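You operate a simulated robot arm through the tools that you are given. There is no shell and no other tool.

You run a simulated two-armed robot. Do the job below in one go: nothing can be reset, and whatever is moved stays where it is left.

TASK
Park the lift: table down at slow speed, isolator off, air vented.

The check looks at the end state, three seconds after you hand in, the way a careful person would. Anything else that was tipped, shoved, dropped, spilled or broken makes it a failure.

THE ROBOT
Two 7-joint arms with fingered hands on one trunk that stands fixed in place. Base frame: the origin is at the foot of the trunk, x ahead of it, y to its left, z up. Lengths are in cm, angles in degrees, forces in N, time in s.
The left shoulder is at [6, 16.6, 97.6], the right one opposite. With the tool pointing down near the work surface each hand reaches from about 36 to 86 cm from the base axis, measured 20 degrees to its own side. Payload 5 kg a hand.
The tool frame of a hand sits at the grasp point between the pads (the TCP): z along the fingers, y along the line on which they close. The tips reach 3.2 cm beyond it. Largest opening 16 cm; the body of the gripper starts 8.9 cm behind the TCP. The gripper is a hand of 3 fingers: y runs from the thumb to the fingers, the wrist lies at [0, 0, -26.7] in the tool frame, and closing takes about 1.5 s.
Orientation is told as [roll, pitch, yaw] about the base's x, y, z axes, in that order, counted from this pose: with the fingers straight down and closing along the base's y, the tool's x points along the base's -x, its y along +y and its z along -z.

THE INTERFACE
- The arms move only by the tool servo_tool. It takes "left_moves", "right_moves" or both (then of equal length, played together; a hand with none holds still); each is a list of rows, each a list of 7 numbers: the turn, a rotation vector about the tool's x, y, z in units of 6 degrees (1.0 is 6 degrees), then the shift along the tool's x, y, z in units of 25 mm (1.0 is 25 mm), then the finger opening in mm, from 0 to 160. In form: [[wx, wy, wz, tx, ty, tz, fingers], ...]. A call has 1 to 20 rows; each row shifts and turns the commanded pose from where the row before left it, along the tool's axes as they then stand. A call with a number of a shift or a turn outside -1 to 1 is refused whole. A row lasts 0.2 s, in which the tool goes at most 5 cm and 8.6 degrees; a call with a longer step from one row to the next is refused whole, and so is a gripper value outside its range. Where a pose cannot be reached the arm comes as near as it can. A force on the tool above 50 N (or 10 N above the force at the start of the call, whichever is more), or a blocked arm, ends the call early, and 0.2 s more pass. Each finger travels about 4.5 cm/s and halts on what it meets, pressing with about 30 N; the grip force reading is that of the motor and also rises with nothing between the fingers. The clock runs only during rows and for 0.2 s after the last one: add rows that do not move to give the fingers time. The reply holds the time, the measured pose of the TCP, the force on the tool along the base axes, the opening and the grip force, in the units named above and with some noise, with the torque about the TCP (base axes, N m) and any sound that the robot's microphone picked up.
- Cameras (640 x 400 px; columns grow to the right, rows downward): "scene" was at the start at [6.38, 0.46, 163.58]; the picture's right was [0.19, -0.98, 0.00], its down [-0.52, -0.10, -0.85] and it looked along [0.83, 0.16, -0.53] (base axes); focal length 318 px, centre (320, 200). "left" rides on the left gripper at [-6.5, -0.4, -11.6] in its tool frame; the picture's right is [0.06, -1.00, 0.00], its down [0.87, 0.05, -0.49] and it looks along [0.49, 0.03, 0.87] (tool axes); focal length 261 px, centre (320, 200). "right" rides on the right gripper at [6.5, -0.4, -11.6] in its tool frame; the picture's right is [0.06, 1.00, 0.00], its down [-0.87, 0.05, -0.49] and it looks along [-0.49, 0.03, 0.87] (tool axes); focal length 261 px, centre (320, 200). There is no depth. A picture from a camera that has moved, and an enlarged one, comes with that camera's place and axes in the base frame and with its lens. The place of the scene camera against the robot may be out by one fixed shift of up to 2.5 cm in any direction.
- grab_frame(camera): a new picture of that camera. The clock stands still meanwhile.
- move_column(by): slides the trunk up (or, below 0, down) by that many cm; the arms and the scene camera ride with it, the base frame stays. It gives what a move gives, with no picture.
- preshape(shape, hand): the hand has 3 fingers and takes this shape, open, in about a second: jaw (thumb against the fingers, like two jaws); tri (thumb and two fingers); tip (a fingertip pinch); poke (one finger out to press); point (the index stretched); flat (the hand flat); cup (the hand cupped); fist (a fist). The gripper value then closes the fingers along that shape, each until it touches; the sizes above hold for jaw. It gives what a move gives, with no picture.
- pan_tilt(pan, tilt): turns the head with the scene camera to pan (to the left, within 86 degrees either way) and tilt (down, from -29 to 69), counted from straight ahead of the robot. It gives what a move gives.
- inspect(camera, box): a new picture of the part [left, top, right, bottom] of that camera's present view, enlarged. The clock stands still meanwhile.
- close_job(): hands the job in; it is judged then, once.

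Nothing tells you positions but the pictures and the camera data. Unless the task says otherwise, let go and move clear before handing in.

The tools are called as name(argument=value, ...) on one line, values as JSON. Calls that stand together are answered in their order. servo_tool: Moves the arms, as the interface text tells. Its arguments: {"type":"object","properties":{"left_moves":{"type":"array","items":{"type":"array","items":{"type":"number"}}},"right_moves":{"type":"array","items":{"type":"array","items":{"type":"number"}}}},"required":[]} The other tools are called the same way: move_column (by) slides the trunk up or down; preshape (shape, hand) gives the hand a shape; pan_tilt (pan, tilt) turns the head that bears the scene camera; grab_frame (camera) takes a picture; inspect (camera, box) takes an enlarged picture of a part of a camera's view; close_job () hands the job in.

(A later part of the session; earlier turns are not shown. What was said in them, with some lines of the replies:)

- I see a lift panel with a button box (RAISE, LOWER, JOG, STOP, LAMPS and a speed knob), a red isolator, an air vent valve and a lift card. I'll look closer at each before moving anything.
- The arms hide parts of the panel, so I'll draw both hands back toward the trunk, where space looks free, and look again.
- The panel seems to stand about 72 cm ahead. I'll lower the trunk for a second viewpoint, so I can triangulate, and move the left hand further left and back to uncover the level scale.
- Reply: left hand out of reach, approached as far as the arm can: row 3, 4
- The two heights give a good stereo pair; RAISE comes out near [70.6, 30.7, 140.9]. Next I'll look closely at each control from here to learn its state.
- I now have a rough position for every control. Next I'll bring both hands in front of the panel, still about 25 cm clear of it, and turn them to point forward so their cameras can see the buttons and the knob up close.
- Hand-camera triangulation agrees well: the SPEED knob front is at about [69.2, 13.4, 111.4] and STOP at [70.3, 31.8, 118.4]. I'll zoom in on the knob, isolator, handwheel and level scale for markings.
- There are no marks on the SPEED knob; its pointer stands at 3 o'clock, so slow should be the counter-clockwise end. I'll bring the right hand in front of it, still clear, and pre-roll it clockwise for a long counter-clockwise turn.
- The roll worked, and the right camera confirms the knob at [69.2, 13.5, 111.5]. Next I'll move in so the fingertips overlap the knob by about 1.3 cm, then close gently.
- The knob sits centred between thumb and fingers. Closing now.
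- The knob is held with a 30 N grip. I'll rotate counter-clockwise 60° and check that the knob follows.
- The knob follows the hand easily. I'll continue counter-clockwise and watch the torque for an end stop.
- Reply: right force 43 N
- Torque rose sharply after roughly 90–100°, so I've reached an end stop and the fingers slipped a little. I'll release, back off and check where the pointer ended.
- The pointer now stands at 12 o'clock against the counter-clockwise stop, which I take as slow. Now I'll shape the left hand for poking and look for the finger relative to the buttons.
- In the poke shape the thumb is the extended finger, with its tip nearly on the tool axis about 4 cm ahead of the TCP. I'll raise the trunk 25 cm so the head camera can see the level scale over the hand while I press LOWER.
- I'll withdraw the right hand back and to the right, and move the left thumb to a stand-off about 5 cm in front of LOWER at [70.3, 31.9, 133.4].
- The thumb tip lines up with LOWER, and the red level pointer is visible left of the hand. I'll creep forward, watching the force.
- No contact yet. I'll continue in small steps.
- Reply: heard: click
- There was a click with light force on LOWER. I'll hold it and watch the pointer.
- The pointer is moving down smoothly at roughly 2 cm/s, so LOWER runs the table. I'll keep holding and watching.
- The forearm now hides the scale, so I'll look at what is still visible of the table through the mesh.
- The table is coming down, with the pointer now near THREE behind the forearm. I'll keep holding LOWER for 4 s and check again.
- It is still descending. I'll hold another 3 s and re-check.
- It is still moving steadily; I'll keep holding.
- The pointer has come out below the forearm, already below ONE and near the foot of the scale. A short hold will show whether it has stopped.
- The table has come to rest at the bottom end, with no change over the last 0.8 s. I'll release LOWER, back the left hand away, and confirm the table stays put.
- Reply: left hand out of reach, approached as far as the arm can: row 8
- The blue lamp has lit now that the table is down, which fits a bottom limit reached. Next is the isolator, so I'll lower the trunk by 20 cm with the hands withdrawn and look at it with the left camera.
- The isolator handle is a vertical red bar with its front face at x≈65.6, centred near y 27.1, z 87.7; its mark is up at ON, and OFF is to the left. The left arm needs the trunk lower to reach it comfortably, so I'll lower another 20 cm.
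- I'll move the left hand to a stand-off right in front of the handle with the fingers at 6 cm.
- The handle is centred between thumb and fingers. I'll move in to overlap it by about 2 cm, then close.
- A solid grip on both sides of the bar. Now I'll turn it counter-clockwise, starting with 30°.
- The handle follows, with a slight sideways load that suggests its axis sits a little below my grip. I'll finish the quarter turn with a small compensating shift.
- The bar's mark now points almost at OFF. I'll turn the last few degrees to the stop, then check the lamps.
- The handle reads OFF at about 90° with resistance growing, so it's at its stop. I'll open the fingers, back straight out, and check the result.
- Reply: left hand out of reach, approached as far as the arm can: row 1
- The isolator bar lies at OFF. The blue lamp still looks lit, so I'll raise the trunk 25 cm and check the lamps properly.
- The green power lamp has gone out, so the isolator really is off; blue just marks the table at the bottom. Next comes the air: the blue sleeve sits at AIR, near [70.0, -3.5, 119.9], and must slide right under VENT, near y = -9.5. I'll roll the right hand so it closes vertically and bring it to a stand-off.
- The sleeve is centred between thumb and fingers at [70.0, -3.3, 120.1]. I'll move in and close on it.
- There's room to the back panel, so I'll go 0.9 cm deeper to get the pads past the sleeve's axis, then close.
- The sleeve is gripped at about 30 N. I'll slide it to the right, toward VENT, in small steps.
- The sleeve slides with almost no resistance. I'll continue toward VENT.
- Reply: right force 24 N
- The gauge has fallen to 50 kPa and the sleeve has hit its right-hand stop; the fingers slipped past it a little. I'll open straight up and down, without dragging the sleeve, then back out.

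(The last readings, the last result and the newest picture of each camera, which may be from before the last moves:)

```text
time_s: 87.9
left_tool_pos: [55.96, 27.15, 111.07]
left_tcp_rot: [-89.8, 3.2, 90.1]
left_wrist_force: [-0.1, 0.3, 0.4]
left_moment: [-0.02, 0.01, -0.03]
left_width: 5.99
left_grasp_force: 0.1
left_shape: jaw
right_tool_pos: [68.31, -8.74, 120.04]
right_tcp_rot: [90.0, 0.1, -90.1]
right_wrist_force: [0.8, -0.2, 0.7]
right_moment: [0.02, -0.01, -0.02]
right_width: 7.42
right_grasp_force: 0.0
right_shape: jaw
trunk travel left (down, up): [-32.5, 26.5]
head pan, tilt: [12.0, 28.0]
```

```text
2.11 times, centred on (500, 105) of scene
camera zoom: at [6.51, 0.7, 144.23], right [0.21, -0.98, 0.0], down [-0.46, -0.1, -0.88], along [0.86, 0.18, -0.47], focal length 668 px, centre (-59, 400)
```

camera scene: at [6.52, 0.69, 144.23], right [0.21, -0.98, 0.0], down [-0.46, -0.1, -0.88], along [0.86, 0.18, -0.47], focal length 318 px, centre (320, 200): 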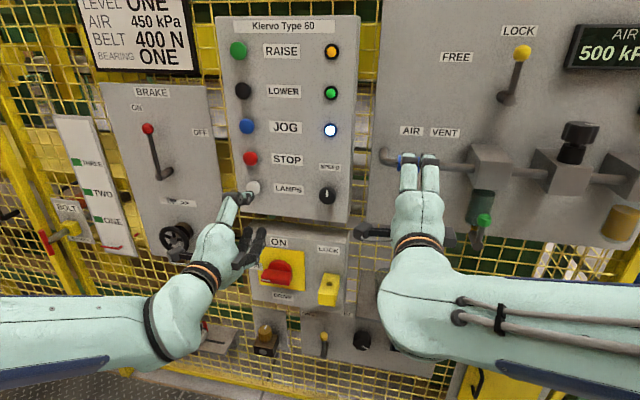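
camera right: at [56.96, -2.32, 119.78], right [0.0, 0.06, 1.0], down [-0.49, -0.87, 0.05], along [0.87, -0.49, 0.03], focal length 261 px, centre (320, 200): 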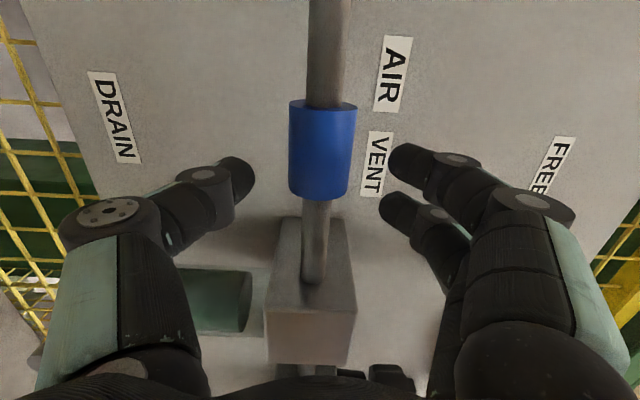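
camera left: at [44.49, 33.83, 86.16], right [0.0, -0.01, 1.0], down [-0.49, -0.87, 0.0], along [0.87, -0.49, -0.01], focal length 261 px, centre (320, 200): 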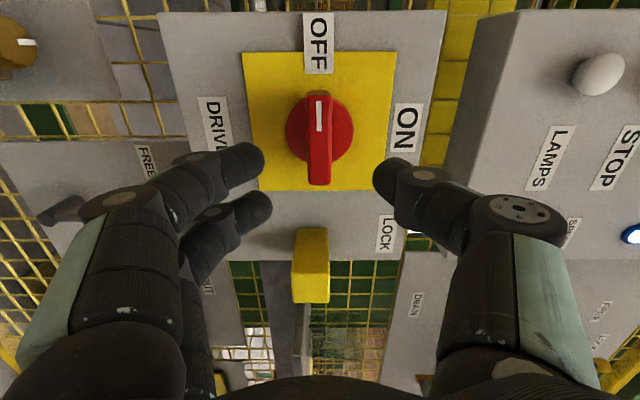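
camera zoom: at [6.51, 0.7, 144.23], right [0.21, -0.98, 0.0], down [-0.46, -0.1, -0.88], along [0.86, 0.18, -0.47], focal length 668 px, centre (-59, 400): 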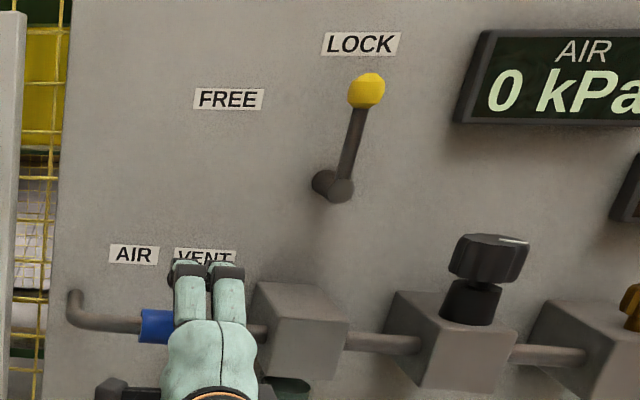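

The gauge reads 0 kPa and the sleeve stays at its VENT end. I'll back both hands clear and do a final check of everything.

servo_tool(left_moves=[[0, 0, 0, 0, 0, 0, 60], [0, 0, 0, 0, 0, 0, 60], [0, 0, 0, 0, 0, -0.6, 60], [0, 0, 0, -0.3, 0, -0.6, 60], [0, 0, 0, -0.6, 0, -0.3, 60], [0, 0, 0, -0.6, 0, 0, 60], [0, 0, 0, -0.6, 0, 0, 60], [0, 0, 0, -0.6, 0, 0, 60]], right_moves=[[0, 0, 0, 0, 0, -0.5, 75], [0, 0, 0, 0, 0, -0.9, 75], [0, 0, 0, 0, 0, -0.9, 75], [0, 0, 0, 0, 0, -0.9, 75], [0, 0, 0, 0, 0, -0.9, 75], [0, 0, 0, 0, 0, -0.9, 75], [0, 0, 0, -0.6, 0, -0.5, 75], [0, 0, 0, -0.6, 0, 0, 75]])

grab_frame(camera="scene")

grab_frame(camera="right")

grab_frame(camera="left")

```text
time_s: 89.7
left_tool_pos: [53.8, 34.42, 112.23]
left_tcp_rot: [-89.8, 3.2, 90.0]
left_wrist_force: [-0.6, 0.1, -0.3]
left_moment: [-0.01, -0.03, -0.01]
left_width: 5.98
left_grasp_force: 0.0
left_shape: jaw
left hand out of reach, approached as far as the arm can: row 3, 4
right_tool_pos: [54.58, -11.87, 120.19]
right_tcp_rot: [90.0, 0.0, -90.0]
right_wrist_force: [-0.6, 0.1, -0.3]
right_moment: [-0.01, 0.0, -0.01]
right_width: 7.44
right_grasp_force: 0.0
right_shape: jaw
trunk travel left (down, up): [-32.5, 26.5]
head pan, tilt: [12.0, 28.0]
```

```text
taken
camera scene: at [6.49, 0.71, 144.23], right [0.21, -0.98, 0.0], down [-0.46, -0.1, -0.88], along [0.86, 0.18, -0.47], focal length 318 px, centre (320, 200)
```

scene: 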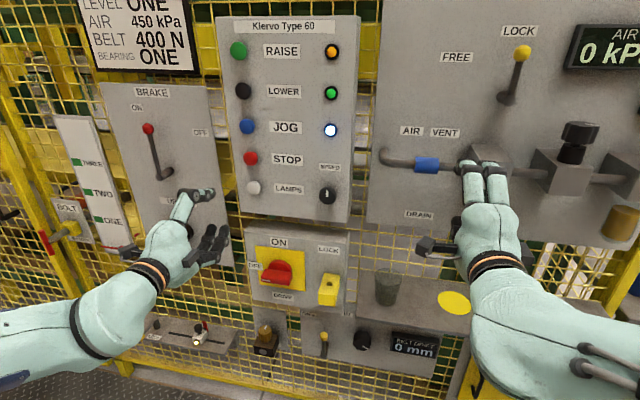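

```text
taken
camera right: at [43.17, -5.3, 119.81], right [0.0, 0.06, 1.0], down [-0.49, -0.87, 0.05], along [0.87, -0.49, 0.03], focal length 261 px, centre (320, 200)
```

right: 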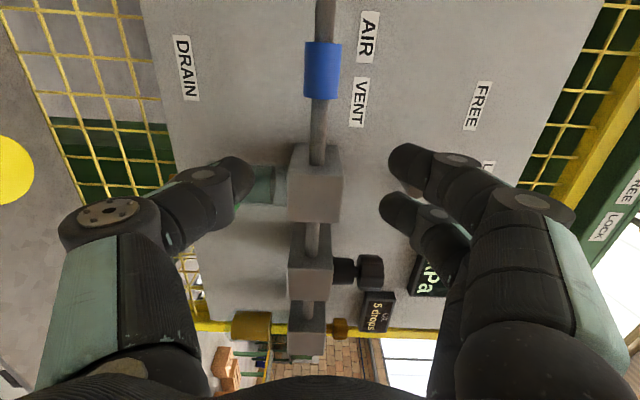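

```text
taken
camera left: at [42.38, 41.02, 112.16], right [0.0, -0.01, 1.0], down [-0.49, -0.87, 0.0], along [0.87, -0.49, -0.01], focal length 261 px, centre (320, 200)
```

left: 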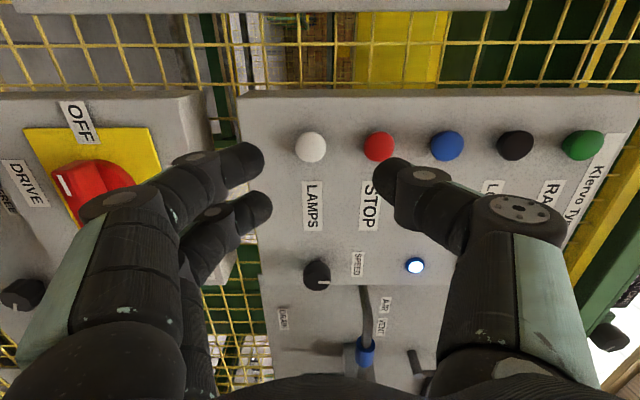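

Everything looks as it should. Some close-ups will confirm the pointer, isolator, sleeve and that nothing else moved.

inspect(camera="scene", box=[20, 90, 240, 260])

inspect(camera="scene", box=[210, 220, 480, 400])

inspect(camera="scene", box=[300, 20, 640, 230])

inspect(camera="scene", box=[90, 290, 290, 400])

```text
2.35 times, centred on (130, 175) of scene
camera zoom: at [6.49, 0.71, 144.23], right [0.21, -0.98, 0.0], down [-0.46, -0.1, -0.88], along [0.86, 0.18, -0.47], focal length 747 px, centre (767, 259)
```

zoom: 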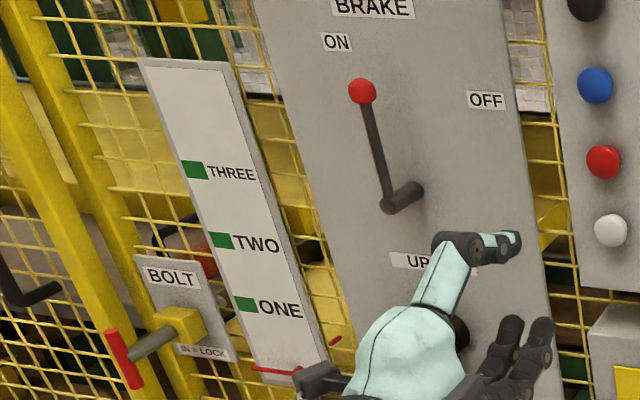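

```text
2.22 times, centred on (345, 310) of scene
camera zoom: at [6.49, 0.71, 144.23], right [0.21, -0.98, 0.0], down [-0.46, -0.1, -0.88], along [0.86, 0.18, -0.47], focal length 706 px, centre (264, -44)
```

zoom: 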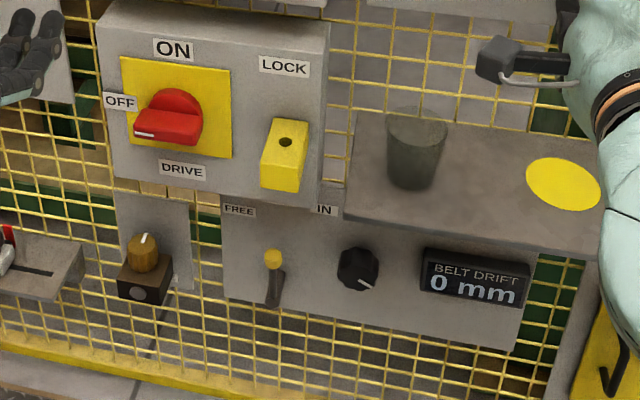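

```text
1.88 times, centred on (470, 125) of scene
camera zoom: at [6.49, 0.71, 144.23], right [0.21, -0.98, 0.0], down [-0.46, -0.1, -0.88], along [0.86, 0.18, -0.47], focal length 598 px, centre (38, 341)
```

zoom: 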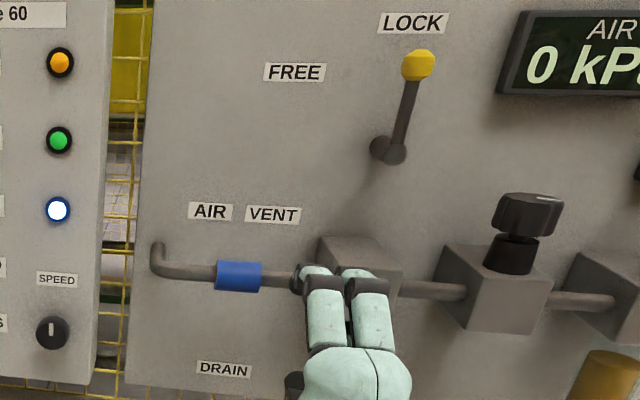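

```text
3.20 times, centred on (190, 345) of scene
camera zoom: at [6.49, 0.71, 144.23], right [0.21, -0.98, 0.0], down [-0.46, -0.1, -0.88], along [0.86, 0.18, -0.47], focal length 1016 px, centre (736, -264)
```

zoom: 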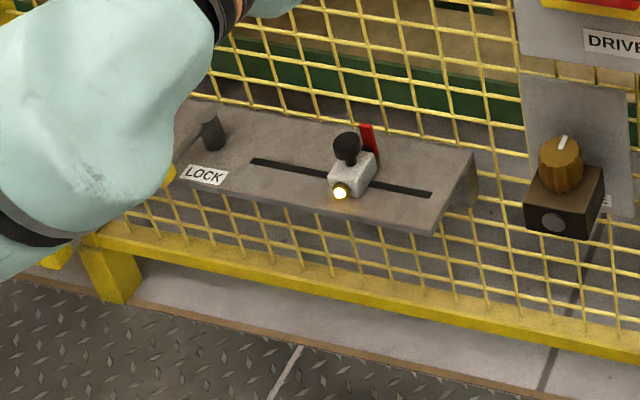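

The lift is parked and I'm handing in. The speed knob is turned down to its counter-clockwise stop, and the table pointer is at the foot of its scale. The isolator is at OFF with its power lamp out, and air reads 0 kPa with the sleeve at VENT. Nothing else has shifted, and both hands are clear of the panel.

close_job()

```text
The job is handed in.
```

I parked the lift and handed the job in; no verdict came back. The one point I couldn't confirm is that the table came down at slow speed.

- **Table:** it is fully down. The pointer is below ONE at the foot of the scale, and the blue lamp came on when it got there.
- **Speed:** the knob has no markings, so I turned it counter-clockwise to its stop (3 o'clock to 12 o'clock) before pressing LOWER, taking that as slow. The table came down steadily at an estimated 2–3 cm/s. I never saw the other setting run, so I had nothing to compare it with.
- **Isolator:** it is at OFF, and the green lamp went out.
- **Air:** the blue sleeve is slid from AIR to its stop on the VENT side, and the gauge reads 0 kPa.

I saw no change in the other controls I checked, including the brake, which is still ON. Both hands are let go and about 15 cm clear of the panel.
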